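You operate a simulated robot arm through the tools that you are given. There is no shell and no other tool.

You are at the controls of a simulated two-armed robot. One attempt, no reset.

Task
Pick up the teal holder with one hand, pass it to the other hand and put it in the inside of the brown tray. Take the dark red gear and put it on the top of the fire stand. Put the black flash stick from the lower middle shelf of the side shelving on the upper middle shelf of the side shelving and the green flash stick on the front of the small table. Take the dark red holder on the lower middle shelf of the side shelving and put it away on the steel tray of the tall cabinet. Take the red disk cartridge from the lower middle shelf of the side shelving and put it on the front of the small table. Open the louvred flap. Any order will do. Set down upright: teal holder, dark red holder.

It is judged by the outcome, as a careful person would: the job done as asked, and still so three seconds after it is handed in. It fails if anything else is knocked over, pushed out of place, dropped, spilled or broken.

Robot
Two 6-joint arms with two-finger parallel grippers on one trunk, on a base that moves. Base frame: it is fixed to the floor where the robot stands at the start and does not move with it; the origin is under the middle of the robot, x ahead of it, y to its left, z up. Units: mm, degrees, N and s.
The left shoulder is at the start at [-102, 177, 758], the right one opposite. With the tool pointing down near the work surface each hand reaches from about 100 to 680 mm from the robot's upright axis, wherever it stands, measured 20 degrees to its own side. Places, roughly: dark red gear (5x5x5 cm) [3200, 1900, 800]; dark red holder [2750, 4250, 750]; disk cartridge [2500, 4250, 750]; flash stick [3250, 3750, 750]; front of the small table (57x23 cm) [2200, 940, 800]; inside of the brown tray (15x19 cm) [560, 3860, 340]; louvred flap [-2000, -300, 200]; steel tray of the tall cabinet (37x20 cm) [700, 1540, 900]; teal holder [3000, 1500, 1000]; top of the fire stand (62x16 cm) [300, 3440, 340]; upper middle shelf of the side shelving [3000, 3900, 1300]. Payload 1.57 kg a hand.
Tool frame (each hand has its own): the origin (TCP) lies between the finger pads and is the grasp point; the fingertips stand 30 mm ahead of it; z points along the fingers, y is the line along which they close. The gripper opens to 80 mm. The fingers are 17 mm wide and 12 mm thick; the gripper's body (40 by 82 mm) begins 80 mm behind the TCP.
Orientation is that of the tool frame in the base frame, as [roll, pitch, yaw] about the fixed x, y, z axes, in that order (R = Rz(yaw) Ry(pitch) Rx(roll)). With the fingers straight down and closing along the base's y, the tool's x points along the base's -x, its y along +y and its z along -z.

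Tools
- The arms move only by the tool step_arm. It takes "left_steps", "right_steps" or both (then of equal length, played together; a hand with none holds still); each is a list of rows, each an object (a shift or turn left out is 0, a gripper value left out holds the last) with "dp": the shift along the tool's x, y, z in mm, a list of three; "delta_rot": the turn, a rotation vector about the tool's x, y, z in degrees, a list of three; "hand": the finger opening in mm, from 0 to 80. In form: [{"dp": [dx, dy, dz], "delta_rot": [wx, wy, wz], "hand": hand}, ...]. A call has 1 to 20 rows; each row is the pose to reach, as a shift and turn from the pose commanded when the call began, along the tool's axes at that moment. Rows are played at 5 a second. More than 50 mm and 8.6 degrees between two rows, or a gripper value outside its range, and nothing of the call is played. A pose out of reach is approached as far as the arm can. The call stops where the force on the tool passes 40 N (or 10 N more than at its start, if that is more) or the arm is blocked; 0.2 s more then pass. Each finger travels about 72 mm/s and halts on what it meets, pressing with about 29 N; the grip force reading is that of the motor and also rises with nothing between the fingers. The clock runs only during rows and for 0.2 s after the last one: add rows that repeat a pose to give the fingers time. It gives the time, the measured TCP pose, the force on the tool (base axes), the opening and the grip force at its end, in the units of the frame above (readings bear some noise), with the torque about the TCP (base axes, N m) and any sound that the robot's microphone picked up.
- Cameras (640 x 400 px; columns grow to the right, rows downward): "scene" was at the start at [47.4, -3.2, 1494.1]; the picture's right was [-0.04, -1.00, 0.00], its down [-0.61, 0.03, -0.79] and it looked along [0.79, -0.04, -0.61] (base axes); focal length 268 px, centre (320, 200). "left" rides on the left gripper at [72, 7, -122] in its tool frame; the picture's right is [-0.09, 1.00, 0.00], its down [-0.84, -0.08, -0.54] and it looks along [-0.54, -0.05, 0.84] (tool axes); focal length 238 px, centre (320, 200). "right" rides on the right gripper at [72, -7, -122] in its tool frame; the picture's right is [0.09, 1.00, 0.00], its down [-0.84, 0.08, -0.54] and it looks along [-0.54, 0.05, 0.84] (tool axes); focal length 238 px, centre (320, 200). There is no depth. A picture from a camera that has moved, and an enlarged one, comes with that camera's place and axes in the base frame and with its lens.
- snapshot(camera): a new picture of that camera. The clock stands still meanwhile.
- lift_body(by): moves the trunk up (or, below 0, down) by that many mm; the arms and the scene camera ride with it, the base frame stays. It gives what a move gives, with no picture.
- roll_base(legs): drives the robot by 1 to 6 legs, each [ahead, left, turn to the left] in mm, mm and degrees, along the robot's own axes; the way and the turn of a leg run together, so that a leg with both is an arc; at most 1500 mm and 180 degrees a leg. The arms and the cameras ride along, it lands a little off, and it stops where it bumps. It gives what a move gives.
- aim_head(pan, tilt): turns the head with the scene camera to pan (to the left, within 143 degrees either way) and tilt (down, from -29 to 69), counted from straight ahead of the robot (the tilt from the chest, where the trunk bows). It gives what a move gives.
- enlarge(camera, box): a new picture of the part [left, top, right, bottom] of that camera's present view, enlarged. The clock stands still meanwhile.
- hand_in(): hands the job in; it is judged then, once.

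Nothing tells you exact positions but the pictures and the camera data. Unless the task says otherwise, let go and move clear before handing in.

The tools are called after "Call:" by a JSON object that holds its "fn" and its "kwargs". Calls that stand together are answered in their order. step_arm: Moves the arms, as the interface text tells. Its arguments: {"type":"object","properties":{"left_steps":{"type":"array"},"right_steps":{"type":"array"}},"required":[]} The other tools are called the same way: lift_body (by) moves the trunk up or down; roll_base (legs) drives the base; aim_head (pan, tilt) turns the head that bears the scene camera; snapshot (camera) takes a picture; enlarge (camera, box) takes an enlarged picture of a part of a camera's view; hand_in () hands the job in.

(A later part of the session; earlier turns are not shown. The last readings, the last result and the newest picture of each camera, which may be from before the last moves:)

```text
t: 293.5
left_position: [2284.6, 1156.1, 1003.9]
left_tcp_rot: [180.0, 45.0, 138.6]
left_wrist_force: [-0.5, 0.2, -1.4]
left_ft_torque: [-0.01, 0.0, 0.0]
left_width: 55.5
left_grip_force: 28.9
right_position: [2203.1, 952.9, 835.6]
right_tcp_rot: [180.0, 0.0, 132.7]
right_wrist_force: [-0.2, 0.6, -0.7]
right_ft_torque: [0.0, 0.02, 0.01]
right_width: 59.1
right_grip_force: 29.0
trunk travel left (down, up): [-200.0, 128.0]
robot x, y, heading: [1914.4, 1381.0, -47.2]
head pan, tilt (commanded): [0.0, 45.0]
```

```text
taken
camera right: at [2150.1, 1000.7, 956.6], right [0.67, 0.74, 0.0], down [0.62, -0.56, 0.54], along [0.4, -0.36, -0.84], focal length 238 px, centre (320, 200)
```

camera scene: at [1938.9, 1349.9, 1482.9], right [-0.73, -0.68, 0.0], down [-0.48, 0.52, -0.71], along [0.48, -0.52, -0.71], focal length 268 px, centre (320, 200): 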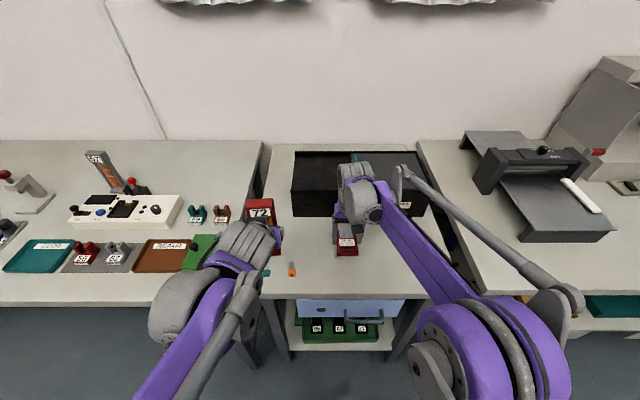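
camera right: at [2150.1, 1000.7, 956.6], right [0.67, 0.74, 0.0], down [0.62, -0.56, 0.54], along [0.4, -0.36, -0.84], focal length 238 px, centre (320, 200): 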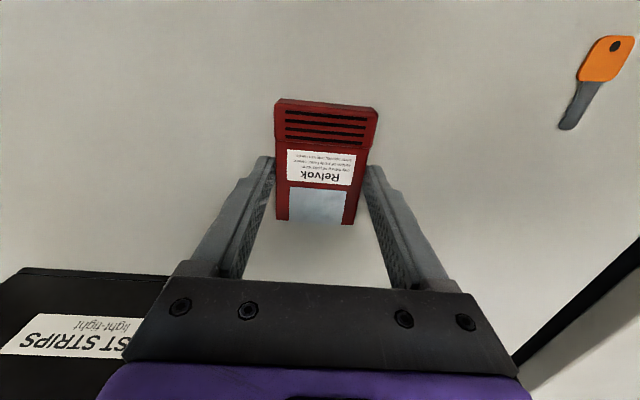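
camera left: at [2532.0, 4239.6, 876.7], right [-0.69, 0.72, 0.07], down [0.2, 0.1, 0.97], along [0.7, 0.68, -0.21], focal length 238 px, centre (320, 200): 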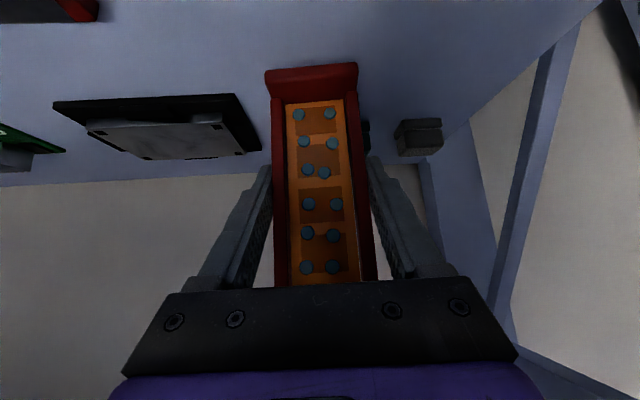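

Call:
{"fn": "step_arm", "kwargs": {"right_steps": [{"dp": [0, 0, 1.5]}, {"dp": [0, 0, 3]}, {"dp": [0, 0, 3]}]}}

Call:
{"fn": "step_arm", "kwargs": {"right_steps": [{"dp": [0, 0, 1]}, {"dp": [0, 0, 2]}, {"dp": [0, 0, 2]}]}}

Call:
{"fn": "step_arm", "kwargs": {"right_steps": [{"dp": [0, 0, 1]}, {"dp": [0, 0, 2]}, {"dp": [0, 0, 2]}]}}

```text
t: 294.3
left_position: [2285.0, 1157.3, 1005.2]
left_tcp_rot: [-180.0, 45.0, 138.6]
left_wrist_force: [0.6, -0.2, -1.4]
left_ft_torque: [-0.02, 0.01, 0.04]
left_width: 55.6
left_grip_force: 29.0
right_position: [2203.2, 953.9, 833.0]
right_tcp_rot: [180.0, 0.1, 132.7]
right_wrist_force: [3.2, -7.4, 22.3]
right_ft_torque: [-0.23, -0.11, 0.01]
right_width: 59.2
right_grip_force: 28.3
trunk travel left (down, up): [-200.0, 128.0]
robot x, y, heading: [1913.7, 1380.1, -47.0]
head pan, tilt (commanded): [0.0, 45.0]
```

```text
t: 295.1
left_position: [2284.7, 1156.8, 1005.4]
left_tcp_rot: [180.0, 45.0, 138.6]
left_wrist_force: [0.2, 1.0, -1.1]
left_ft_torque: [-0.02, -0.02, -0.01]
left_width: 55.4
left_grip_force: 28.6
right_position: [2202.7, 952.9, 830.9]
right_tcp_rot: [180.0, 0.0, 132.8]
right_wrist_force: [-0.8, -4.6, 22.4]
right_ft_torque: [-0.12, 0.09, 0.02]
right_width: 59.4
right_grip_force: 29.2
trunk travel left (down, up): [-200.0, 128.0]
robot x, y, heading: [1912.5, 1380.5, -47.4]
head pan, tilt (commanded): [0.0, 45.0]
```

```text
t: 295.9
left_position: [2286.1, 1157.8, 1005.0]
left_tcp_rot: [-179.9, 45.1, 138.7]
left_wrist_force: [-0.6, -1.0, -1.0]
left_ft_torque: [-0.02, 0.0, 0.04]
left_width: 55.3
left_grip_force: 28.7
right_position: [2201.9, 954.0, 830.4]
right_tcp_rot: [180.0, 0.1, 132.7]
right_wrist_force: [0.1, -6.3, 36.8]
right_ft_torque: [0.03, 0.48, 0.06]
right_width: 59.4
right_grip_force: 29.8
trunk travel left (down, up): [-200.0, 128.0]
robot x, y, heading: [1912.7, 1381.7, -47.4]
head pan, tilt (commanded): [0.0, 45.0]
```

Contact on the table (z ≈ 800). Releasing the cartridge and lifting.

Call:
{"fn": "step_arm", "kwargs": {"right_steps": [{"dp": [0, 0, -2]}, {"dp": [0, 0, -2], "hand": 66}, {"dp": [0, 0, -2], "hand": 76}, {"dp": [0, 0, -2], "hand": 80}, {"dp": [0, 0, -35], "hand": 80}, {"dp": [0, 0, -80], "hand": 80}, {"dp": [0, 0, -120], "hand": 80}, {"dp": [0, 0, -120], "hand": 80}]}}

Call:
{"fn": "snapshot", "kwargs": {"camera": "right"}}

```text
t: 297.7
left_position: [2286.5, 1156.1, 1003.5]
left_tcp_rot: [-180.0, 44.9, 138.7]
left_wrist_force: [0.0, -0.4, -1.1]
left_ft_torque: [0.01, 0.03, 0.07]
left_width: 55.6
left_grip_force: 29.4
right_position: [2202.2, 954.3, 949.2]
right_tcp_rot: [180.0, -0.1, 132.6]
right_wrist_force: [0.1, 0.0, -0.1]
right_ft_torque: [0.0, -0.01, 0.01]
right_width: 79.9
right_grip_force: 0.0
trunk travel left (down, up): [-200.0, 128.0]
robot x, y, heading: [1911.9, 1380.4, -47.3]
head pan, tilt (commanded): [0.0, 45.0]
```

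```text
taken
camera right: at [2149.3, 1001.7, 1070.5], right [0.67, 0.74, 0.0], down [0.62, -0.56, 0.54], along [0.4, -0.36, -0.84], focal length 238 px, centre (320, 200)
```

right: 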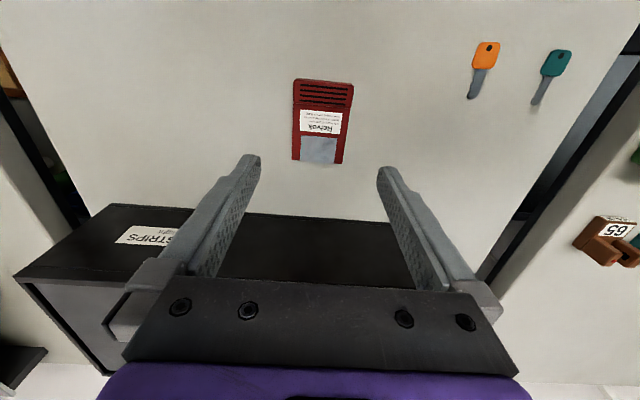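

The cartridge lies flat on the front of the small table. I'll retract the right hand, back off, and turn toward the cabinet with the dark red holder.

Call:
{"fn": "step_arm", "kwargs": {"right_steps": [{"dp": [45, 5, -10]}, {"dp": [90, 10, -20]}, {"dp": [135, 15, -30]}, {"dp": [160, 18, -30]}, {"dp": [160, 18, -30]}]}}

Call:
{"fn": "roll_base", "kwargs": {"legs": [[-250, 0, 0], [0, -130, 0], [0, 0, -91]]}}

Call:
{"fn": "aim_head", "kwargs": {"pan": 0, "tilt": 25}}

Call:
{"fn": "snapshot", "kwargs": {"camera": "scene"}}

Call:
{"fn": "aim_head", "kwargs": {"pan": -40, "tilt": 30}}

Call:
{"fn": "snapshot", "kwargs": {"camera": "scene"}}

```text
t: 298.9
left_position: [2285.8, 1155.3, 1004.2]
left_tcp_rot: [179.9, 45.0, 138.6]
left_wrist_force: [-0.4, -0.3, -1.3]
left_ft_torque: [-0.01, 0.0, 0.0]
left_width: 55.3
left_grip_force: 28.7
right_position: [2106.2, 1080.9, 979.9]
right_tcp_rot: [-180.0, -0.1, 132.7]
right_wrist_force: [0.0, 0.6, -0.1]
right_ft_torque: [0.01, 0.02, -0.02]
right_width: 80.0
right_grip_force: 0.0
trunk travel left (down, up): [-200.0, 128.0]
robot x, y, heading: [1915.1, 1387.4, -47.3]
head pan, tilt (commanded): [0.0, 45.0]
```

```text
t: 306.0
left_position: [1407.6, 1106.2, 1003.3]
left_tcp_rot: [180.0, 45.1, 46.9]
left_wrist_force: [-0.4, 0.4, -0.9]
left_ft_torque: [-0.01, -0.02, 0.03]
left_width: 55.4
left_grip_force: 29.6
right_position: [1338.5, 1289.8, 979.6]
right_tcp_rot: [179.9, -0.1, 41.1]
right_wrist_force: [0.3, -0.2, 0.3]
right_ft_torque: [0.01, -0.01, 0.03]
right_width: 80.2
right_grip_force: 0.1
trunk travel left (down, up): [-200.0, 128.0]
robot x, y, heading: [1641.2, 1476.8, -138.9]
head pan, tilt (commanded): [0.0, 45.0]
```

```text
t: 306.9
left_position: [1408.2, 1107.7, 1003.2]
left_tcp_rot: [179.9, 45.0, 46.9]
left_wrist_force: [-0.5, -1.5, -0.9]
left_ft_torque: [0.05, -0.03, 0.05]
left_width: 55.7
left_grip_force: 29.3
right_position: [1338.0, 1288.8, 980.6]
right_tcp_rot: [-180.0, 0.0, 41.1]
right_wrist_force: [0.7, -0.1, -0.5]
right_ft_torque: [0.0, 0.03, 0.01]
right_width: 80.1
right_grip_force: 0.1
trunk travel left (down, up): [-200.0, 128.0]
robot x, y, heading: [1643.3, 1473.2, -139.1]
head pan, tilt (commanded): [0.0, 25.0]
```

```text
taken
camera scene: at [1601.7, 1441.8, 1513.4], right [-0.66, 0.75, 0.0], down [0.32, 0.28, -0.91], along [-0.68, -0.6, -0.42], focal length 268 px, centre (320, 200)
```

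scene: 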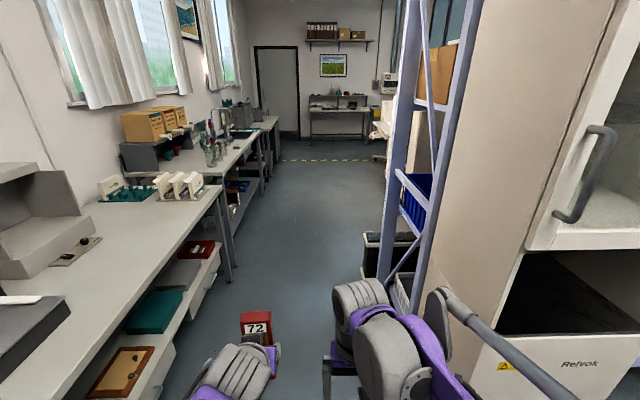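

```text
t: 307.9
left_position: [1407.7, 1107.8, 1004.6]
left_tcp_rot: [-180.0, 45.0, 46.9]
left_wrist_force: [0.4, -0.5, -0.7]
left_ft_torque: [-0.02, 0.0, -0.02]
left_width: 55.3
left_grip_force: 28.5
right_position: [1336.7, 1290.6, 981.2]
right_tcp_rot: [180.0, -0.1, 41.2]
right_wrist_force: [0.3, 0.1, 0.7]
right_ft_torque: [0.01, -0.03, 0.03]
right_width: 80.1
right_grip_force: 0.1
trunk travel left (down, up): [-200.0, 128.0]
robot x, y, heading: [1640.3, 1475.6, -138.5]
head pan, tilt (commanded): [-40.0, 30.0]
```

```text
taken
camera scene: at [1580.7, 1500.6, 1505.5], right [-0.02, 1.0, 0.0], down [0.5, 0.01, -0.87], along [-0.87, -0.02, -0.5], focal length 268 px, centre (320, 200)
```

scene: 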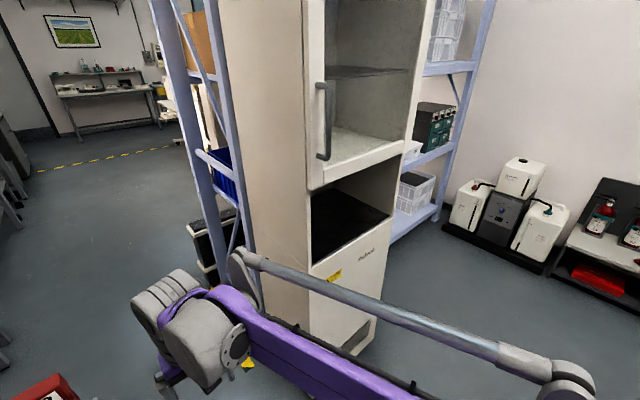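

The cabinet faces about 46° off; its niche front edge runs from about [957, 1458] to [600, 1789]. I'll strafe right to stand square in front of it.

Call:
{"fn": "roll_base", "kwargs": {"legs": [[-40, -800, 0], [60, 0, 5.6]]}}

Call:
{"fn": "aim_head", "kwargs": {"pan": 0, "tilt": 35}}

Call:
{"fn": "snapshot", "kwargs": {"camera": "scene"}}

Call:
{"fn": "snapshot", "kwargs": {"camera": "left"}}

Call:
{"fn": "snapshot", "kwargs": {"camera": "right"}}

```text
t: 315.8
left_position: [916.1, 1657.7, 1003.4]
left_tcp_rot: [179.9, 44.9, 53.0]
left_wrist_force: [-0.5, -0.3, -1.2]
left_ft_torque: [-0.02, -0.01, 0.0]
left_width: 55.4
left_grip_force: 29.2
right_position: [827.9, 1830.8, 980.5]
right_tcp_rot: [180.0, 0.0, 47.2]
right_wrist_force: [-0.5, -1.4, -0.8]
right_ft_torque: [0.02, 0.0, 0.01]
right_width: 80.2
right_grip_force: 0.2
trunk travel left (down, up): [-200.0, 128.0]
robot x, y, heading: [1110.8, 2048.2, -132.6]
head pan, tilt (commanded): [-40.0, 30.0]
```

```text
t: 316.9
left_position: [916.2, 1659.0, 1003.8]
left_tcp_rot: [180.0, 45.1, 53.0]
left_wrist_force: [0.2, 0.4, -1.6]
left_ft_torque: [-0.01, 0.01, 0.01]
left_width: 55.7
left_grip_force: 29.1
right_position: [827.8, 1832.3, 980.0]
right_tcp_rot: [180.0, -0.2, 47.3]
right_wrist_force: [0.6, 0.5, -1.0]
right_ft_torque: [-0.01, 0.01, 0.01]
right_width: 80.2
right_grip_force: 0.1
trunk travel left (down, up): [-200.0, 128.0]
robot x, y, heading: [1112.7, 2051.6, -132.4]
head pan, tilt (commanded): [0.0, 35.0]
```

```text
taken
camera scene: at [1076.7, 2014.2, 1497.7], right [-0.73, 0.68, 0.0], down [0.39, 0.42, -0.82], along [-0.56, -0.6, -0.57], focal length 268 px, centre (320, 200)
```

scene: 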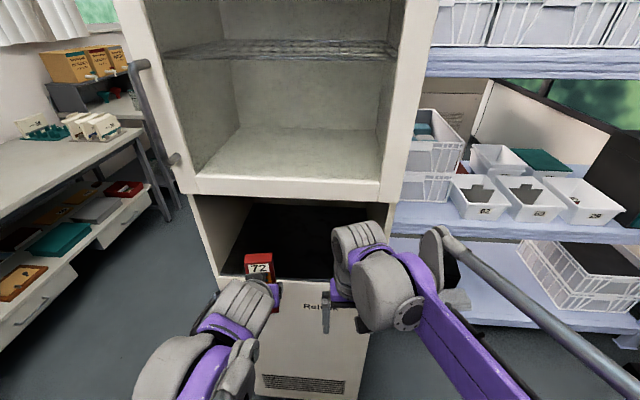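

```text
taken
camera left: at [1004.4, 1763.9, 1039.4], right [0.76, -0.65, 0.07], down [-0.19, -0.12, 0.97], along [-0.63, -0.75, -0.21], focal length 238 px, centre (320, 200)
```

left: 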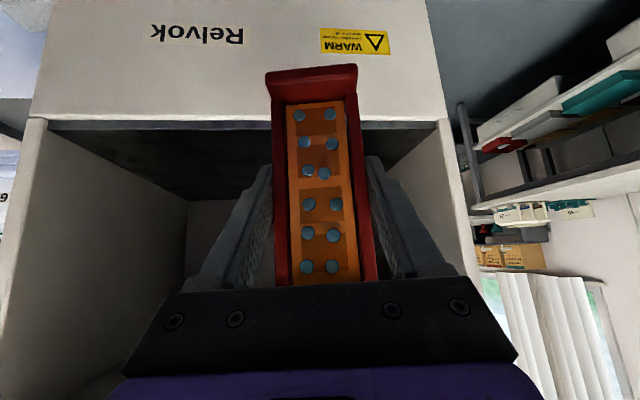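

```text
taken
camera right: at [872.1, 1888.5, 1101.0], right [0.79, -0.61, 0.0], down [-0.51, -0.67, 0.54], along [-0.33, -0.43, -0.84], focal length 238 px, centre (320, 200)
```

right: 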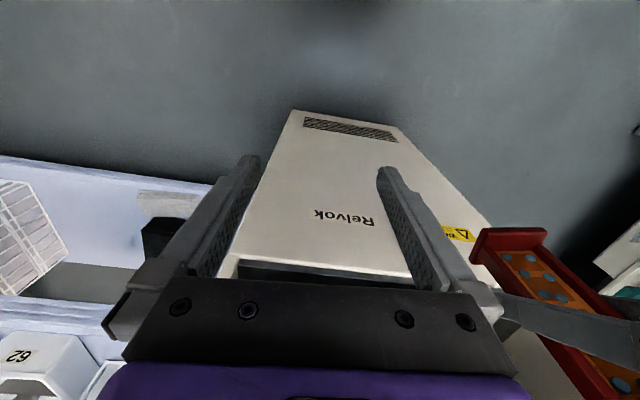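

I'm square to the cabinet; the niche opening seems about 280 mm high. I'll enlarge to measure the niche floor, lip and upper edge precisely.

Call:
{"fn": "enlarge", "kwargs": {"camera": "scene", "box": [180, 170, 400, 308]}}

Call:
{"fn": "enlarge", "kwargs": {"camera": "left", "box": [0, 90, 320, 290]}}

Call:
{"fn": "enlarge", "kwargs": {"camera": "left", "box": [340, 90, 500, 290]}}

```text
2.90 times, centred on (290, 239) of scene
camera zoom: at [1076.7, 2014.2, 1497.7], right [-0.73, 0.68, 0.0], down [0.39, 0.42, -0.82], along [-0.56, -0.6, -0.57], focal length 777 px, centre (407, 87)
```

zoom: 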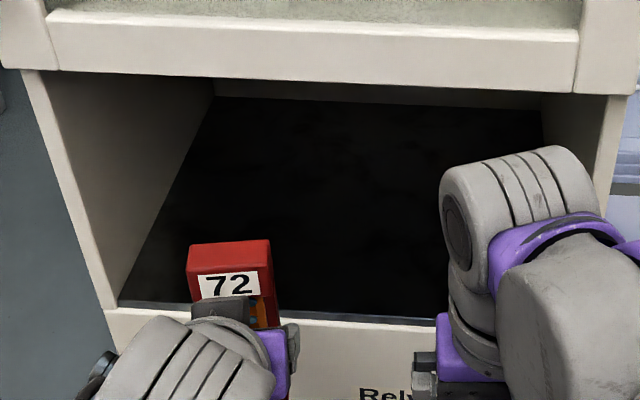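

```text
2.00 times, centred on (160, 190) of left
camera zoom: at [1004.4, 1763.9, 1039.4], right [0.76, -0.65, 0.07], down [-0.19, -0.12, 0.97], along [-0.63, -0.75, -0.21], focal length 477 px, centre (640, 220)
```

zoom: 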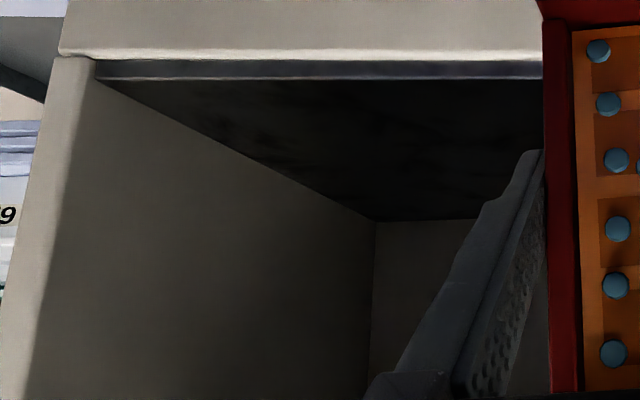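

```text
2.00 times, centred on (420, 190) of left
camera zoom: at [1004.4, 1763.9, 1039.4], right [0.76, -0.65, 0.07], down [-0.19, -0.12, 0.97], along [-0.63, -0.75, -0.21], focal length 477 px, centre (120, 220)
```

zoom: 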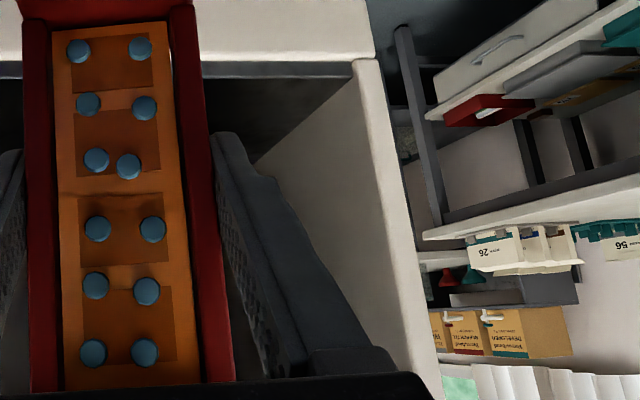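

The tray surface is at z≈900 with no raised lip, and the opening's top edge is around z 1165–1180. I'll align with the niche and move a bit closer.

Call:
{"fn": "roll_base", "kwargs": {"legs": [[0, 0, -4.5], [75, 0, 0]]}}

Call:
{"fn": "step_arm", "kwargs": {"left_steps": [{"dp": [8, 0, 8]}, {"dp": [17, 0, 17]}, {"dp": [17, 0, 17]}]}}

Call:
{"fn": "snapshot", "kwargs": {"camera": "left"}}

Call:
{"fn": "snapshot", "kwargs": {"camera": "scene"}}

```text
t: 318.4
left_position: [831.1, 1623.8, 1002.6]
left_tcp_rot: [-180.0, 45.0, 48.6]
left_wrist_force: [0.2, -0.1, -1.2]
left_ft_torque: [0.01, -0.02, -0.01]
left_width: 55.4
left_grip_force: 29.0
right_position: [756.5, 1802.7, 978.7]
right_tcp_rot: [-179.9, -0.1, 42.8]
right_wrist_force: [-0.9, 0.4, 0.4]
right_ft_torque: [-0.02, -0.03, 0.01]
right_width: 80.1
right_grip_force: 0.1
trunk travel left (down, up): [-200.0, 128.0]
robot x, y, heading: [1054.5, 2001.3, -137.1]
head pan, tilt (commanded): [0.0, 35.0]
```

```text
t: 319.2
left_position: [832.5, 1624.0, 979.7]
left_tcp_rot: [-179.9, 45.1, 48.7]
left_wrist_force: [-0.2, -0.4, -1.2]
left_ft_torque: [-0.01, -0.02, -0.02]
left_width: 55.6
left_grip_force: 29.1
right_position: [756.9, 1803.6, 979.7]
right_tcp_rot: [-180.0, -0.1, 42.8]
right_wrist_force: [-0.5, -0.1, 0.4]
right_ft_torque: [-0.02, 0.03, 0.02]
right_width: 79.9
right_grip_force: 0.0
trunk travel left (down, up): [-200.0, 128.0]
robot x, y, heading: [1056.3, 2000.1, -137.2]
head pan, tilt (commanded): [0.0, 35.0]
```

```text
taken
camera left: at [928.1, 1722.6, 1015.6], right [0.7, -0.71, 0.07], down [-0.2, -0.11, 0.97], along [-0.68, -0.7, -0.21], focal length 238 px, centre (320, 200)
```

left: 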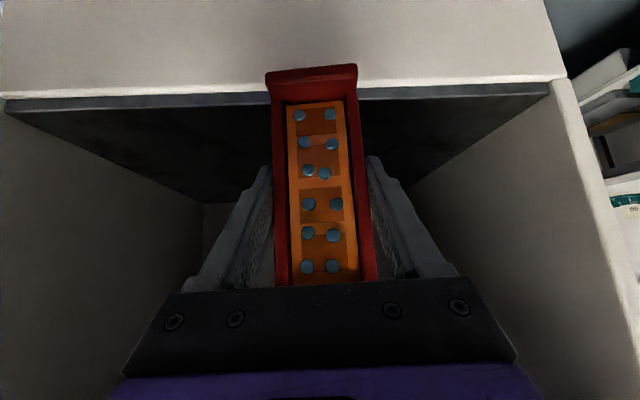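

```text
taken
camera scene: at [1019.0, 1965.8, 1497.7], right [-0.68, 0.73, 0.0], down [0.42, 0.39, -0.82], along [-0.6, -0.56, -0.57], focal length 268 px, centre (320, 200)
```

scene: 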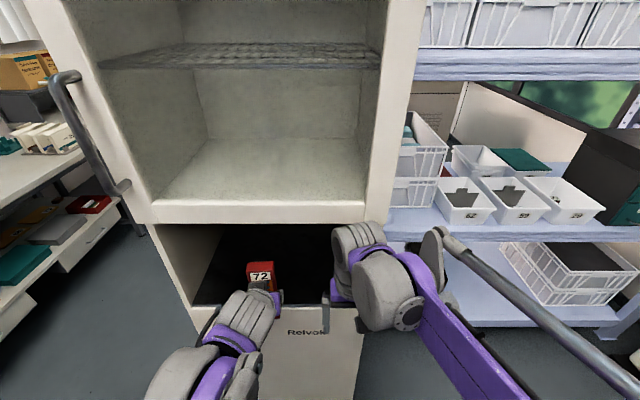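

The holder's base will pass about 9 mm above the tray. Moving it in about 100 mm, slowly.

Call:
{"fn": "step_arm", "kwargs": {"left_steps": [{"dp": [-12, -2, 12]}, {"dp": [-24, -3.5, 24]}, {"dp": [-36, -5, 36]}, {"dp": [-48, -7, 48]}, {"dp": [-60, -8.5, 60]}, {"dp": [-69.6, -9.7, 69.6]}, {"dp": [-69.6, -9.7, 69.6]}]}}

Call:
{"fn": "snapshot", "kwargs": {"camera": "left"}}

Call:
{"fn": "snapshot", "kwargs": {"camera": "scene"}}

```text
t: 320.8
left_position: [759.3, 1556.1, 979.1]
left_tcp_rot: [180.0, 44.9, 48.6]
left_wrist_force: [-0.2, -0.6, -1.4]
left_ft_torque: [-0.02, -0.01, 0.02]
left_width: 55.4
left_grip_force: 29.2
right_position: [757.4, 1803.1, 980.7]
right_tcp_rot: [179.9, -0.1, 42.8]
right_wrist_force: [-0.4, 0.3, 0.2]
right_ft_torque: [0.0, 0.0, 0.02]
right_width: 80.2
right_grip_force: 0.0
trunk travel left (down, up): [-200.0, 128.0]
robot x, y, heading: [1058.1, 1996.6, -137.2]
head pan, tilt (commanded): [0.0, 35.0]
```

```text
taken
camera left: at [855.2, 1653.7, 1014.7], right [0.7, -0.71, 0.07], down [-0.2, -0.11, 0.97], along [-0.68, -0.7, -0.21], focal length 238 px, centre (320, 200)
```

left: 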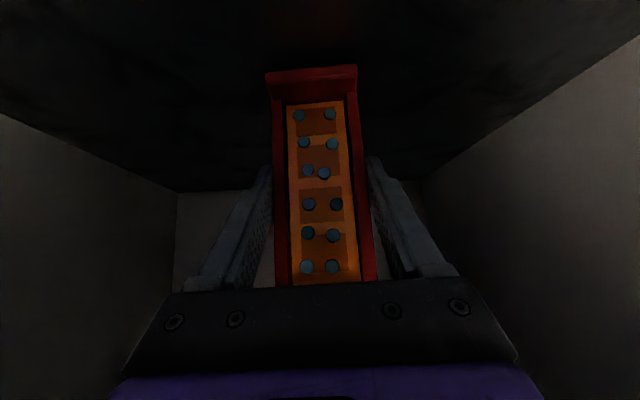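

```text
taken
camera scene: at [1019.1, 1965.8, 1497.7], right [-0.68, 0.73, 0.0], down [0.42, 0.39, -0.82], along [-0.6, -0.56, -0.57], focal length 268 px, centre (320, 200)
```

scene: 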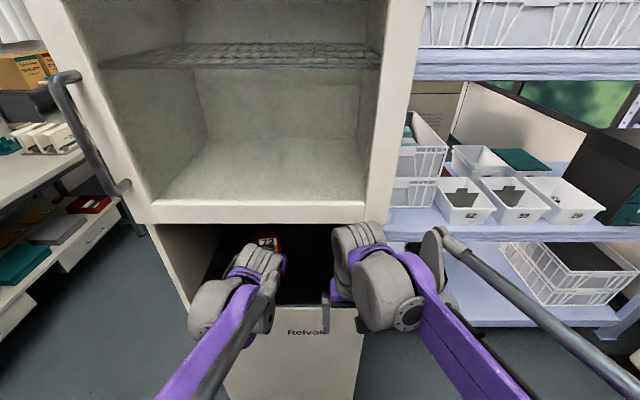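

Inside with no contact. Lowering in small steps until it rests on the tray.

Call:
{"fn": "step_arm", "kwargs": {"left_steps": [{"dp": [1.4, 0, 1.4]}, {"dp": [2.8, 0, 2.8]}, {"dp": [2.8, 0, 2.8]}]}}

Call:
{"fn": "step_arm", "kwargs": {"left_steps": [{"dp": [0.7, 0, 0.7]}, {"dp": [1.4, 0, 1.4]}, {"dp": [1.4, 0, 1.4]}]}}

Call:
{"fn": "step_arm", "kwargs": {"left_steps": [{"dp": [0.7, 0, 0.7]}, {"dp": [1.4, 0, 1.4]}, {"dp": [1.4, 0, 1.4]}]}}

Call:
{"fn": "step_arm", "kwargs": {"left_steps": [{"dp": [0.7, 0, 0.7]}, {"dp": [1.4, 0, 1.4]}, {"dp": [1.4, 0, 1.4]}]}}

```text
t: 321.6
left_position: [758.4, 1555.7, 975.4]
left_tcp_rot: [179.9, 45.0, 48.7]
left_wrist_force: [0.3, -0.8, -1.2]
left_ft_torque: [-0.01, 0.03, -0.03]
left_width: 55.3
left_grip_force: 28.9
right_position: [757.0, 1803.1, 979.6]
right_tcp_rot: [180.0, -0.2, 42.7]
right_wrist_force: [-0.4, 0.2, -0.6]
right_ft_torque: [-0.01, 0.01, 0.01]
right_width: 80.0
right_grip_force: 0.0
trunk travel left (down, up): [-200.0, 128.0]
robot x, y, heading: [1054.4, 1999.4, -137.1]
head pan, tilt (commanded): [0.0, 35.0]
```

```text
t: 322.4
left_position: [760.5, 1557.1, 973.5]
left_tcp_rot: [-180.0, 45.0, 48.7]
left_wrist_force: [0.7, -0.8, -0.8]
left_ft_torque: [-0.02, -0.01, 0.0]
left_width: 55.7
left_grip_force: 28.8
right_position: [757.2, 1802.6, 979.1]
right_tcp_rot: [180.0, 0.0, 42.8]
right_wrist_force: [-0.2, -0.3, -0.2]
right_ft_torque: [0.01, -0.01, -0.05]
right_width: 79.9
right_grip_force: 0.1
trunk travel left (down, up): [-200.0, 128.0]
robot x, y, heading: [1055.2, 2000.0, -137.1]
head pan, tilt (commanded): [0.0, 35.0]
```

```text
t: 323.2
left_position: [759.9, 1556.8, 973.0]
left_tcp_rot: [179.9, 44.9, 48.6]
left_wrist_force: [0.2, -0.2, 1.9]
left_ft_torque: [-0.04, 0.06, 0.02]
left_width: 55.5
left_grip_force: 28.9
right_position: [756.8, 1802.7, 980.0]
right_tcp_rot: [-180.0, 0.0, 42.7]
right_wrist_force: [-0.5, 0.9, 0.4]
right_ft_torque: [-0.02, 0.02, -0.03]
right_width: 80.2
right_grip_force: 0.1
trunk travel left (down, up): [-200.0, 128.0]
robot x, y, heading: [1052.8, 1997.1, -137.4]
head pan, tilt (commanded): [0.0, 35.0]
```

```text
t: 324.0
left_position: [760.4, 1557.0, 972.3]
left_tcp_rot: [179.9, 45.1, 48.6]
left_wrist_force: [-2.8, -1.4, 21.9]
left_ft_torque: [-0.01, 0.02, -0.04]
left_width: 55.7
left_grip_force: 29.0
right_position: [756.2, 1803.9, 978.8]
right_tcp_rot: [-180.0, 0.0, 42.8]
right_wrist_force: [-0.3, 0.4, -0.2]
right_ft_torque: [0.01, 0.0, -0.05]
right_width: 79.7
right_grip_force: 0.1
trunk travel left (down, up): [-200.0, 128.0]
robot x, y, heading: [1061.2, 1995.9, -136.9]
head pan, tilt (commanded): [0.0, 35.0]
```

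Contact (22 N). Releasing gently and withdrawing the hand along its own axis.

Call:
{"fn": "step_arm", "kwargs": {"left_steps": [{"hand": 58}, {"hand": 66}, {"hand": 76}, {"hand": 80}, {"hand": 80}]}}

Call:
{"fn": "snapshot", "kwargs": {"camera": "left"}}

Call:
{"fn": "step_arm", "kwargs": {"left_steps": [{"dp": [0, 0, -25]}, {"dp": [5, 0, -55]}, {"dp": [20, 0, -85]}, {"dp": [50, 0, -115]}, {"dp": [80, 0, -145]}, {"dp": [95, 0, -160]}, {"dp": [95, 0, -160]}]}}

Call:
{"fn": "snapshot", "kwargs": {"camera": "left"}}

Call:
{"fn": "snapshot", "kwargs": {"camera": "scene"}}

```text
t: 325.2
left_position: [759.4, 1556.4, 971.3]
left_tcp_rot: [180.0, 45.0, 48.7]
left_wrist_force: [0.9, 1.1, 0.4]
left_ft_torque: [-0.02, 0.01, 0.0]
left_width: 79.8
left_grip_force: 0.2
right_position: [756.3, 1802.6, 979.7]
right_tcp_rot: [-180.0, -0.2, 42.8]
right_wrist_force: [-0.4, 0.0, 0.4]
right_ft_torque: [-0.01, 0.0, 0.03]
right_width: 80.0
right_grip_force: 0.0
trunk travel left (down, up): [-200.0, 128.0]
robot x, y, heading: [1057.1, 1998.5, -136.9]
head pan, tilt (commanded): [0.0, 35.0]
```

```text
taken
camera left: at [855.3, 1654.4, 1006.5], right [0.7, -0.71, 0.07], down [-0.2, -0.11, 0.97], along [-0.68, -0.7, -0.21], focal length 238 px, centre (320, 200)
```

left: 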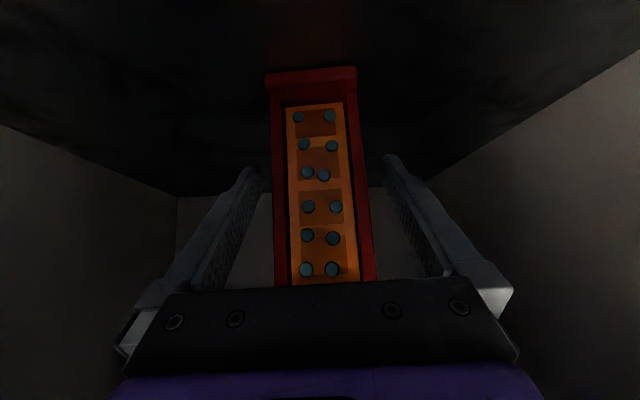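

```text
t: 326.8
left_position: [878.8, 1691.1, 1015.7]
left_tcp_rot: [179.9, 45.0, 48.5]
left_wrist_force: [-0.1, -0.2, -0.3]
left_ft_torque: [0.03, 0.0, -0.02]
left_width: 80.0
left_grip_force: 0.0
right_position: [755.9, 1802.5, 979.4]
right_tcp_rot: [-179.9, -0.1, 42.8]
right_wrist_force: [-0.3, 0.2, 0.2]
right_ft_torque: [-0.04, 0.0, -0.01]
right_width: 80.1
right_grip_force: 0.0
trunk travel left (down, up): [-200.0, 128.0]
robot x, y, heading: [1055.4, 2000.2, -136.9]
head pan, tilt (commanded): [0.0, 35.0]
```

```text
taken
camera left: at [975.2, 1789.4, 1051.7], right [0.7, -0.71, 0.07], down [-0.2, -0.11, 0.97], along [-0.68, -0.7, -0.21], focal length 238 px, centre (320, 200)
```

left: 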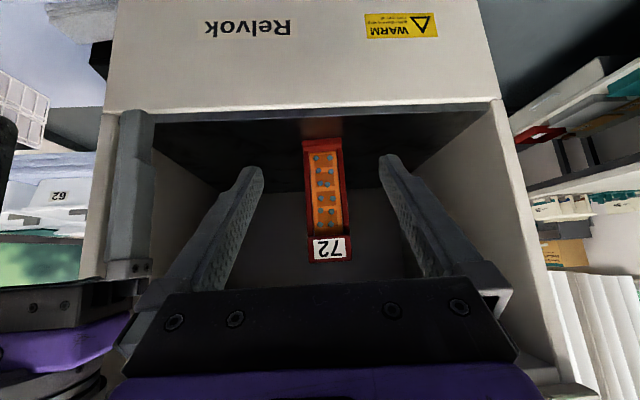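

```text
taken
camera scene: at [1018.6, 1965.7, 1497.7], right [-0.68, 0.73, 0.0], down [0.42, 0.39, -0.82], along [-0.6, -0.56, -0.57], focal length 268 px, centre (320, 200)
```

scene: 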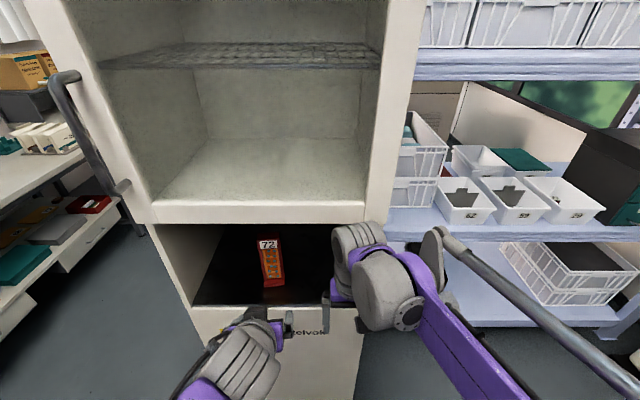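

The dark red holder stands upright on the steel tray. Now back to the corridor and to the side shelving for the two flash sticks.

Call:
{"fn": "roll_base", "kwargs": {"legs": [[-70, 0, 0], [0, 800, 0], [0, 0, 178]]}}

Call:
{"fn": "aim_head", "kwargs": {"pan": 0, "tilt": 20}}

Call:
{"fn": "snapshot", "kwargs": {"camera": "scene"}}

```text
t: 342.0
left_position: [1850.4, 1761.0, 1016.4]
left_tcp_rot: [180.0, 45.1, -134.5]
left_wrist_force: [-0.7, 0.8, -0.6]
left_ft_torque: [0.01, 0.0, 0.01]
left_width: 80.0
left_grip_force: 0.1
right_position: [1967.4, 1642.6, 980.4]
right_tcp_rot: [-180.0, -0.1, -140.3]
right_wrist_force: [0.3, 0.9, -0.3]
right_ft_torque: [0.0, -0.02, -0.02]
right_width: 80.2
right_grip_force: 0.1
trunk travel left (down, up): [-200.0, 128.0]
robot x, y, heading: [1660.3, 1460.7, 39.8]
head pan, tilt (commanded): [0.0, 35.0]
```

```text
t: 342.8
left_position: [1850.6, 1760.3, 1016.4]
left_tcp_rot: [-180.0, 45.0, -134.5]
left_wrist_force: [0.0, -0.5, -0.6]
left_ft_torque: [0.01, 0.03, -0.03]
left_width: 80.0
left_grip_force: 0.1
right_position: [1967.2, 1642.5, 979.6]
right_tcp_rot: [180.0, -0.1, -140.3]
right_wrist_force: [0.1, 0.3, -0.3]
right_ft_torque: [0.01, 0.01, -0.01]
right_width: 80.0
right_grip_force: 0.0
trunk travel left (down, up): [-200.0, 128.0]
robot x, y, heading: [1656.0, 1460.7, 39.8]
head pan, tilt (commanded): [0.0, 20.0]
```

```text
taken
camera scene: at [1699.3, 1498.3, 1521.5], right [0.64, -0.77, 0.0], down [-0.26, -0.22, -0.94], along [0.72, 0.6, -0.34], focal length 268 px, centre (320, 200)
```

scene: 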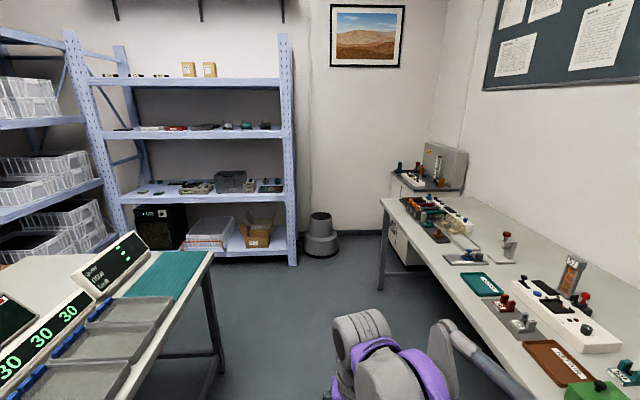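

Driving to the shelving, in front of the right-hand part of the lower-middle shelf.

Call:
{"fn": "roll_base", "kwargs": {"legs": [[1430, 0, 2.2], [260, 200, 0], [0, 400, 0]]}}

Call:
{"fn": "aim_head", "kwargs": {"pan": 0, "tilt": 35}}

Call:
{"fn": "snapshot", "kwargs": {"camera": "scene"}}

```text
t: 355.4
left_position: [2729.2, 3303.6, 1015.5]
left_tcp_rot: [-179.9, 45.0, -133.1]
left_wrist_force: [-0.4, 0.0, -0.8]
left_ft_torque: [0.02, 0.05, -0.03]
left_width: 80.1
left_grip_force: 0.0
right_position: [2848.0, 3189.7, 980.5]
right_tcp_rot: [-179.9, -0.1, -138.8]
right_wrist_force: [-0.4, 0.4, -0.7]
right_ft_torque: [0.01, 0.0, 0.0]
right_width: 79.9
right_grip_force: 0.2
trunk travel left (down, up): [-200.0, 128.0]
robot x, y, heading: [2543.9, 3001.3, 41.1]
head pan, tilt (commanded): [0.0, 20.0]
```

```text
t: 356.2
left_position: [2726.9, 3302.9, 1017.4]
left_tcp_rot: [180.0, 45.0, -133.1]
left_wrist_force: [-0.1, 0.8, 0.4]
left_ft_torque: [-0.01, -0.02, -0.03]
left_width: 80.2
left_grip_force: 0.1
right_position: [2846.8, 3189.7, 979.3]
right_tcp_rot: [180.0, -0.1, -139.0]
right_wrist_force: [1.2, -0.5, 0.0]
right_ft_torque: [0.01, 0.0, 0.01]
right_width: 80.1
right_grip_force: 0.2
trunk travel left (down, up): [-200.0, 128.0]
robot x, y, heading: [2547.0, 3001.8, 41.1]
head pan, tilt (commanded): [0.0, 35.0]
```

```text
taken
camera scene: at [2579.2, 3034.9, 1497.8], right [0.66, -0.75, 0.0], down [-0.43, -0.38, -0.82], along [0.62, 0.54, -0.57], focal length 268 px, centre (320, 200)
```

scene: 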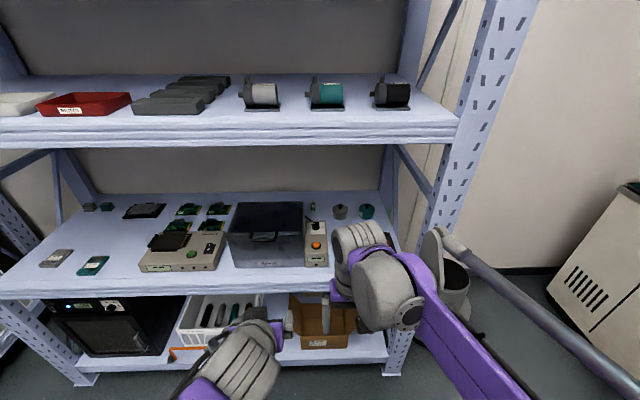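

I'm in front of the box; the black stick is probably right behind it. I'll lower both hands, then move closer to look over the box.

Call:
{"fn": "step_arm", "kwargs": {"left_steps": [{"dp": [24, 0, 24]}, {"dp": [48, 0, 48]}, {"dp": [72, 0, 72]}, {"dp": [72, 0, 72]}], "right_steps": [{"dp": [0, 0, 40]}, {"dp": [0, 0, 80]}, {"dp": [0, 0, 110]}, {"dp": [0, 0, 110]}]}}

Call:
{"fn": "roll_base", "kwargs": {"legs": [[0, 160, 0.8], [270, 0, 0]]}}

Call:
{"fn": "aim_head", "kwargs": {"pan": 0, "tilt": 45}}

Call:
{"fn": "snapshot", "kwargs": {"camera": "scene"}}

```text
t: 357.2
left_position: [2727.8, 3304.5, 912.8]
left_tcp_rot: [-179.9, 45.0, -133.1]
left_wrist_force: [0.2, 0.4, 0.9]
left_ft_torque: [-0.01, -0.02, 0.0]
left_width: 80.2
left_grip_force: 0.0
right_position: [2845.1, 3189.4, 870.1]
right_tcp_rot: [-179.9, 0.0, -139.0]
right_wrist_force: [-0.6, 0.8, -0.2]
right_ft_torque: [0.02, -0.01, -0.02]
right_width: 80.1
right_grip_force: 0.0
trunk travel left (down, up): [-200.0, 128.0]
robot x, y, heading: [2543.4, 3000.2, 41.2]
head pan, tilt (commanded): [0.0, 35.0]
```

```text
t: 360.8
left_position: [2823.3, 3608.8, 912.7]
left_tcp_rot: [179.9, 44.9, -132.3]
left_wrist_force: [0.2, -0.2, 0.1]
left_ft_torque: [-0.02, 0.01, 0.0]
left_width: 80.0
left_grip_force: 0.1
right_position: [2943.5, 3493.5, 869.0]
right_tcp_rot: [-179.9, -0.1, -138.1]
right_wrist_force: [-0.7, 0.3, -0.4]
right_ft_torque: [-0.01, 0.04, -0.03]
right_width: 79.7
right_grip_force: 0.1
trunk travel left (down, up): [-200.0, 128.0]
robot x, y, heading: [2642.6, 3301.5, 41.6]
head pan, tilt (commanded): [0.0, 35.0]
```

```text
t: 361.5
left_position: [2823.0, 3606.0, 913.7]
left_tcp_rot: [180.0, 45.0, -132.4]
left_wrist_force: [0.8, -0.9, 0.1]
left_ft_torque: [0.01, 0.0, 0.0]
left_width: 79.9
left_grip_force: 0.1
right_position: [2944.4, 3493.5, 869.3]
right_tcp_rot: [180.0, 0.0, -138.2]
right_wrist_force: [0.3, 0.9, 0.0]
right_ft_torque: [-0.02, 0.01, 0.02]
right_width: 80.1
right_grip_force: 0.1
trunk travel left (down, up): [-200.0, 128.0]
robot x, y, heading: [2639.2, 3303.1, 41.7]
head pan, tilt (commanded): [0.0, 45.0]
```

```text
taken
camera scene: at [2673.1, 3331.6, 1482.9], right [0.67, -0.74, 0.0], down [-0.53, -0.47, -0.71], along [0.53, 0.47, -0.71], focal length 268 px, centre (320, 200)
```

scene: 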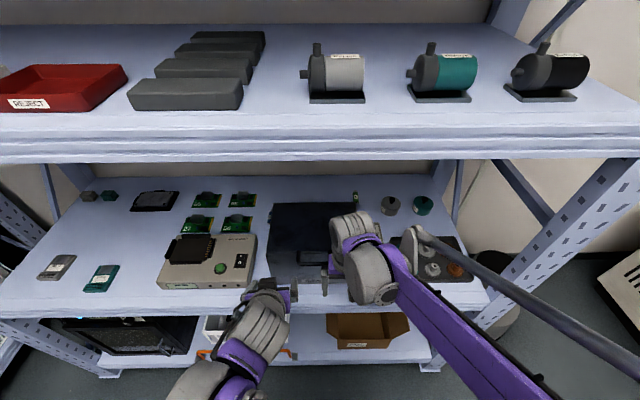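

Call:
{"fn": "enlarge", "kwargs": {"camera": "scene", "box": [240, 160, 440, 285]}}

Call:
{"fn": "enlarge", "kwargs": {"camera": "scene", "box": [60, 165, 280, 300]}}

Call:
{"fn": "snapshot", "kwargs": {"camera": "right"}}

Call:
{"fn": "snapshot", "kwargs": {"camera": "left"}}

```text
3.20 times, centred on (340, 222) of scene
camera zoom: at [2673.1, 3331.6, 1482.9], right [0.67, -0.74, 0.0], down [-0.53, -0.47, -0.71], along [0.53, 0.47, -0.71], focal length 858 px, centre (256, 128)
```

zoom: 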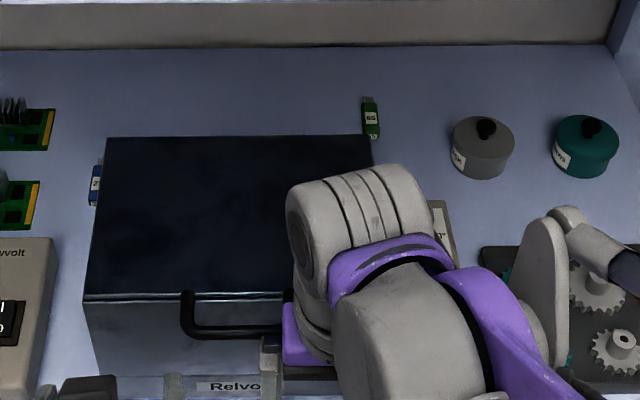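

```text
2.91 times, centred on (170, 232) of scene
camera zoom: at [2673.1, 3331.6, 1482.9], right [0.67, -0.74, 0.0], down [-0.53, -0.47, -0.71], along [0.53, 0.47, -0.71], focal length 780 px, centre (756, 106)
```

zoom: 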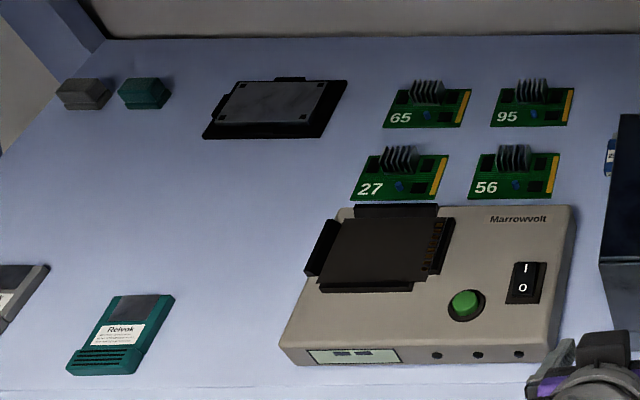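

```text
taken
camera right: at [2894.5, 3440.9, 990.9], right [-0.73, 0.68, 0.0], down [0.57, 0.62, 0.54], along [0.37, 0.4, -0.84], focal length 238 px, centre (320, 200)
```

right: 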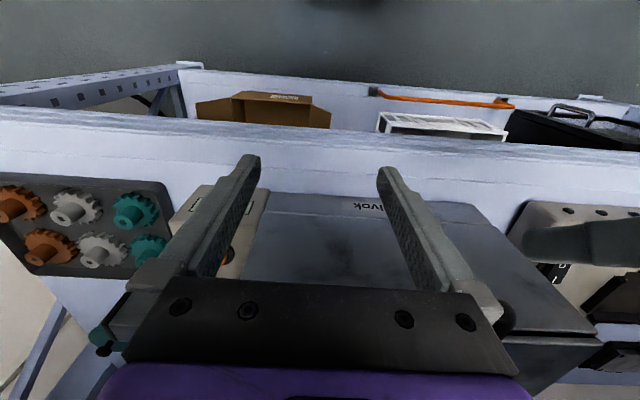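

```text
taken
camera left: at [2726.4, 3509.4, 949.2], right [-0.69, 0.72, 0.07], down [0.2, 0.1, 0.97], along [0.69, 0.69, -0.21], focal length 238 px, centre (320, 200)
```

left: 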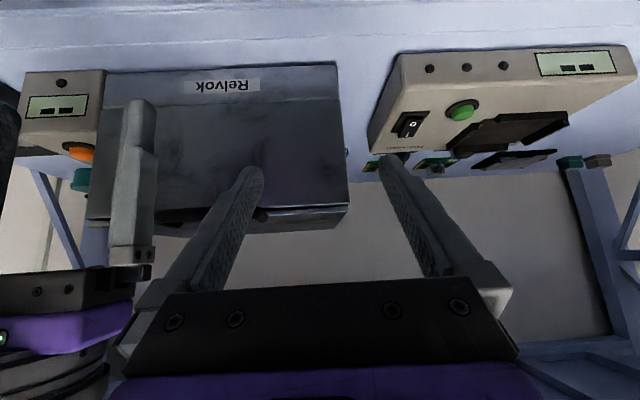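

The green stick is visible beyond the box; the black one isn't. I'll raise the right hand over box height, go a bit closer, and use the right wrist camera to look behind the box on the way to the green stick.

Call:
{"fn": "step_arm", "kwargs": {"right_steps": [{"dp": [0, 0, -40], "hand": 60}, {"dp": [0, 0, -75], "hand": 46}, {"dp": [0, 0, -75], "hand": 46}], "left_steps": [{"dp": [0, 0, 0], "hand": 60}, {"dp": [0, 0, 0], "hand": 46}, {"dp": [0, 0, 0], "hand": 46}]}}

Call:
{"fn": "roll_base", "kwargs": {"legs": [[55, -15, 0]]}}

Call:
{"fn": "step_arm", "kwargs": {"right_steps": [{"delta_rot": [0, 0, -6]}, {"delta_rot": [0, 0, -12]}, {"delta_rot": [0, 0, -12]}]}}

Call:
{"fn": "step_arm", "kwargs": {"right_steps": [{"delta_rot": [0, -7, 0]}, {"delta_rot": [0, -14, 0]}, {"delta_rot": [0, -21, 0]}, {"delta_rot": [0, -28, 0]}, {"delta_rot": [0, -28, 0]}]}}

Call:
{"fn": "snapshot", "kwargs": {"camera": "right"}}

Call:
{"fn": "snapshot", "kwargs": {"camera": "scene"}}

```text
t: 362.3
left_position: [2824.1, 3606.8, 912.9]
left_tcp_rot: [-180.0, 44.9, -132.3]
left_wrist_force: [0.7, 0.2, 0.4]
left_ft_torque: [0.01, -0.02, 0.0]
left_width: 45.8
left_grip_force: 0.0
right_position: [2944.5, 3494.3, 944.6]
right_tcp_rot: [-180.0, 0.0, -138.3]
right_wrist_force: [-0.2, 0.4, 0.3]
right_ft_torque: [0.01, 0.02, -0.04]
right_width: 46.1
right_grip_force: 0.1
trunk travel left (down, up): [-200.0, 128.0]
robot x, y, heading: [2639.7, 3302.8, 41.8]
head pan, tilt (commanded): [0.0, 45.0]
```

```text
t: 363.4
left_position: [2872.9, 3632.5, 913.8]
left_tcp_rot: [180.0, 44.7, -132.5]
left_wrist_force: [0.6, 1.5, -0.2]
left_ft_torque: [0.05, 0.0, 0.01]
left_width: 44.9
left_grip_force: 0.0
right_position: [2996.2, 3520.2, 944.1]
right_tcp_rot: [-179.9, 0.0, -138.1]
right_wrist_force: [0.5, -0.8, -0.2]
right_ft_torque: [0.0, 0.01, 0.01]
right_width: 46.1
right_grip_force: 0.1
trunk travel left (down, up): [-200.0, 128.0]
robot x, y, heading: [2692.2, 3324.1, 41.8]
head pan, tilt (commanded): [0.0, 45.0]
stopped in leg 1: the force on the tool passed its limit at 118 N (the readings are from after the stop); the commanded pose is now the measured one
```

```text
t: 364.2
left_position: [2873.8, 3631.7, 913.0]
left_tcp_rot: [179.8, 44.7, -132.5]
left_wrist_force: [-1.3, 1.8, 1.9]
left_ft_torque: [-0.03, -0.02, -0.01]
left_width: 44.3
left_grip_force: 0.0
right_position: [2996.5, 3519.9, 944.6]
right_tcp_rot: [180.0, -0.2, -126.2]
right_wrist_force: [0.5, 0.1, 0.5]
right_ft_torque: [0.01, -0.02, 0.01]
right_width: 45.9
right_grip_force: 0.0
trunk travel left (down, up): [-200.0, 128.0]
robot x, y, heading: [2693.5, 3328.1, 41.6]
head pan, tilt (commanded): [0.0, 45.0]
```

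```text
t: 365.4
left_position: [2875.5, 3631.7, 912.4]
left_tcp_rot: [179.9, 44.6, -132.4]
left_wrist_force: [-2.4, 0.5, 0.8]
left_ft_torque: [-0.02, -0.03, -0.02]
left_width: 44.5
left_grip_force: 0.0
right_position: [2996.7, 3519.2, 943.3]
right_tcp_rot: [-179.9, 28.0, -126.4]
right_wrist_force: [1.2, 0.0, -0.8]
right_ft_torque: [-0.03, -0.04, 0.03]
right_width: 45.9
right_grip_force: 0.1
trunk travel left (down, up): [-200.0, 128.0]
robot x, y, heading: [2695.2, 3331.9, 42.0]
head pan, tilt (commanded): [0.0, 45.0]
```

```text
taken
camera right: at [2930.8, 3418.1, 1017.5], right [-0.85, 0.52, -0.04], down [0.22, 0.44, 0.87], along [0.47, 0.73, -0.49], focal length 238 px, centre (320, 200)
```

right: 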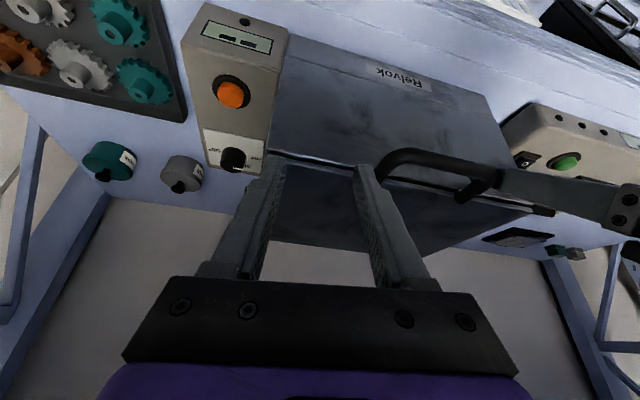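

```text
taken
camera scene: at [2724.8, 3358.0, 1482.9], right [0.67, -0.74, 0.0], down [-0.53, -0.47, -0.71], along [0.53, 0.47, -0.71], focal length 268 px, centre (320, 200)
```

scene: 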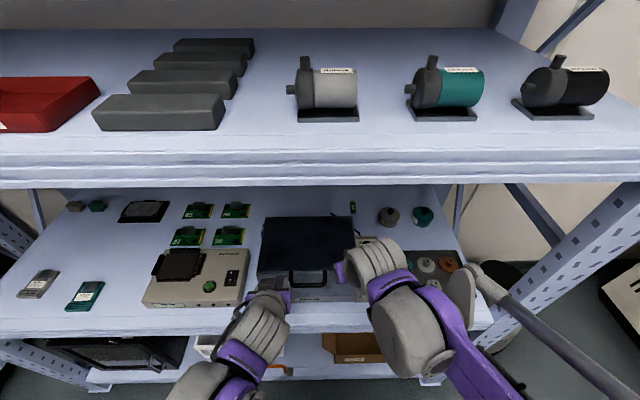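

The left hand touched something during that move (box handle, likely). I'll back the left hand off slightly and check whether the box moved.

Call:
{"fn": "enlarge", "kwargs": {"camera": "scene", "box": [230, 180, 430, 305]}}

Call:
{"fn": "snapshot", "kwargs": {"camera": "left"}}

```text
3.20 times, centred on (330, 242) of scene
camera zoom: at [2724.8, 3358.0, 1482.9], right [0.67, -0.74, 0.0], down [-0.53, -0.47, -0.71], along [0.53, 0.47, -0.71], focal length 858 px, centre (288, 64)
```

zoom: 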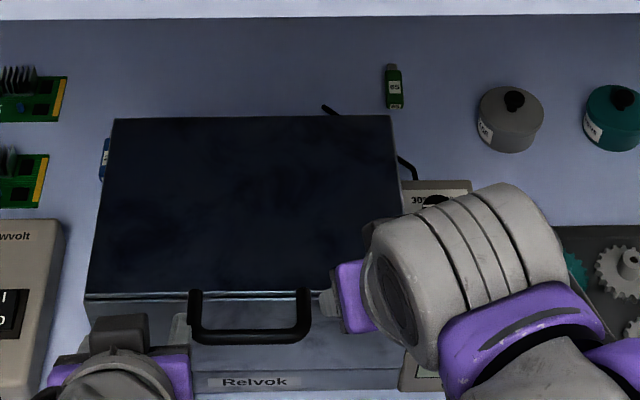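

```text
taken
camera left: at [2776.8, 3534.6, 949.0], right [-0.69, 0.72, 0.07], down [0.2, 0.1, 0.97], along [0.69, 0.69, -0.22], focal length 238 px, centre (320, 200)
```

left: 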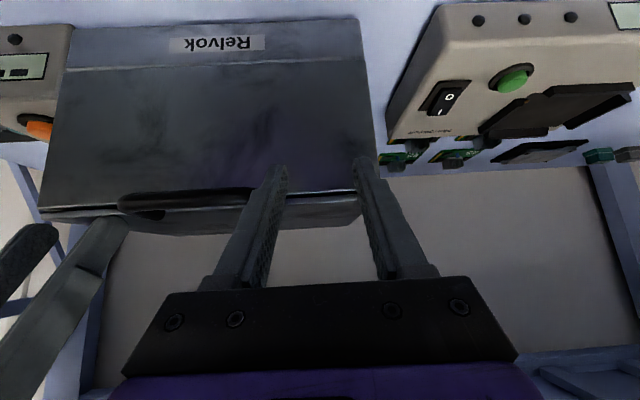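

The box outline agrees with before within a few millimetres, so it was only touched at its handle. I'll pull the left hand straight back from it.

Call:
{"fn": "step_arm", "kwargs": {"left_steps": [{"dp": [5, 0, -5]}, {"dp": [14, 0, -14]}, {"dp": [28, 0, -28]}, {"dp": [28, 0, -28]}]}}

Call:
{"fn": "enlarge", "kwargs": {"camera": "scene", "box": [230, 180, 430, 305]}}

```text
t: 366.4
left_position: [2846.8, 3602.3, 913.2]
left_tcp_rot: [179.9, 44.7, -132.4]
left_wrist_force: [0.4, 0.0, -0.1]
left_ft_torque: [0.0, -0.02, 0.0]
left_width: 45.9
left_grip_force: 0.1
right_position: [2996.7, 3518.7, 944.8]
right_tcp_rot: [-180.0, 27.9, -126.1]
right_wrist_force: [0.6, -0.9, -0.3]
right_ft_torque: [-0.02, -0.02, 0.02]
right_width: 45.9
right_grip_force: 0.0
trunk travel left (down, up): [-200.0, 128.0]
robot x, y, heading: [2693.8, 3330.6, 41.6]
head pan, tilt (commanded): [0.0, 45.0]
```

```text
3.20 times, centred on (330, 242) of scene
camera zoom: at [2725.6, 3358.0, 1482.9], right [0.67, -0.74, 0.0], down [-0.53, -0.47, -0.71], along [0.53, 0.47, -0.71], focal length 858 px, centre (288, 64)
```

zoom: 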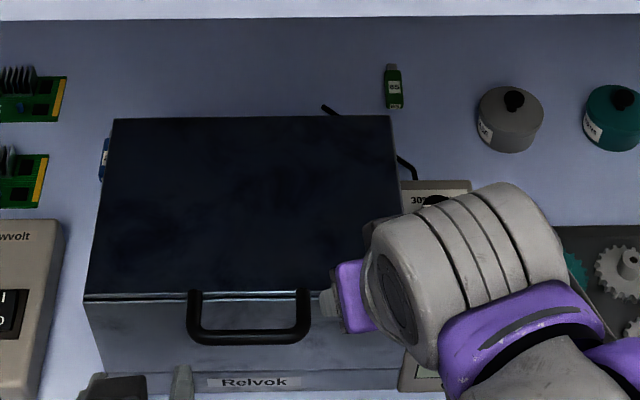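

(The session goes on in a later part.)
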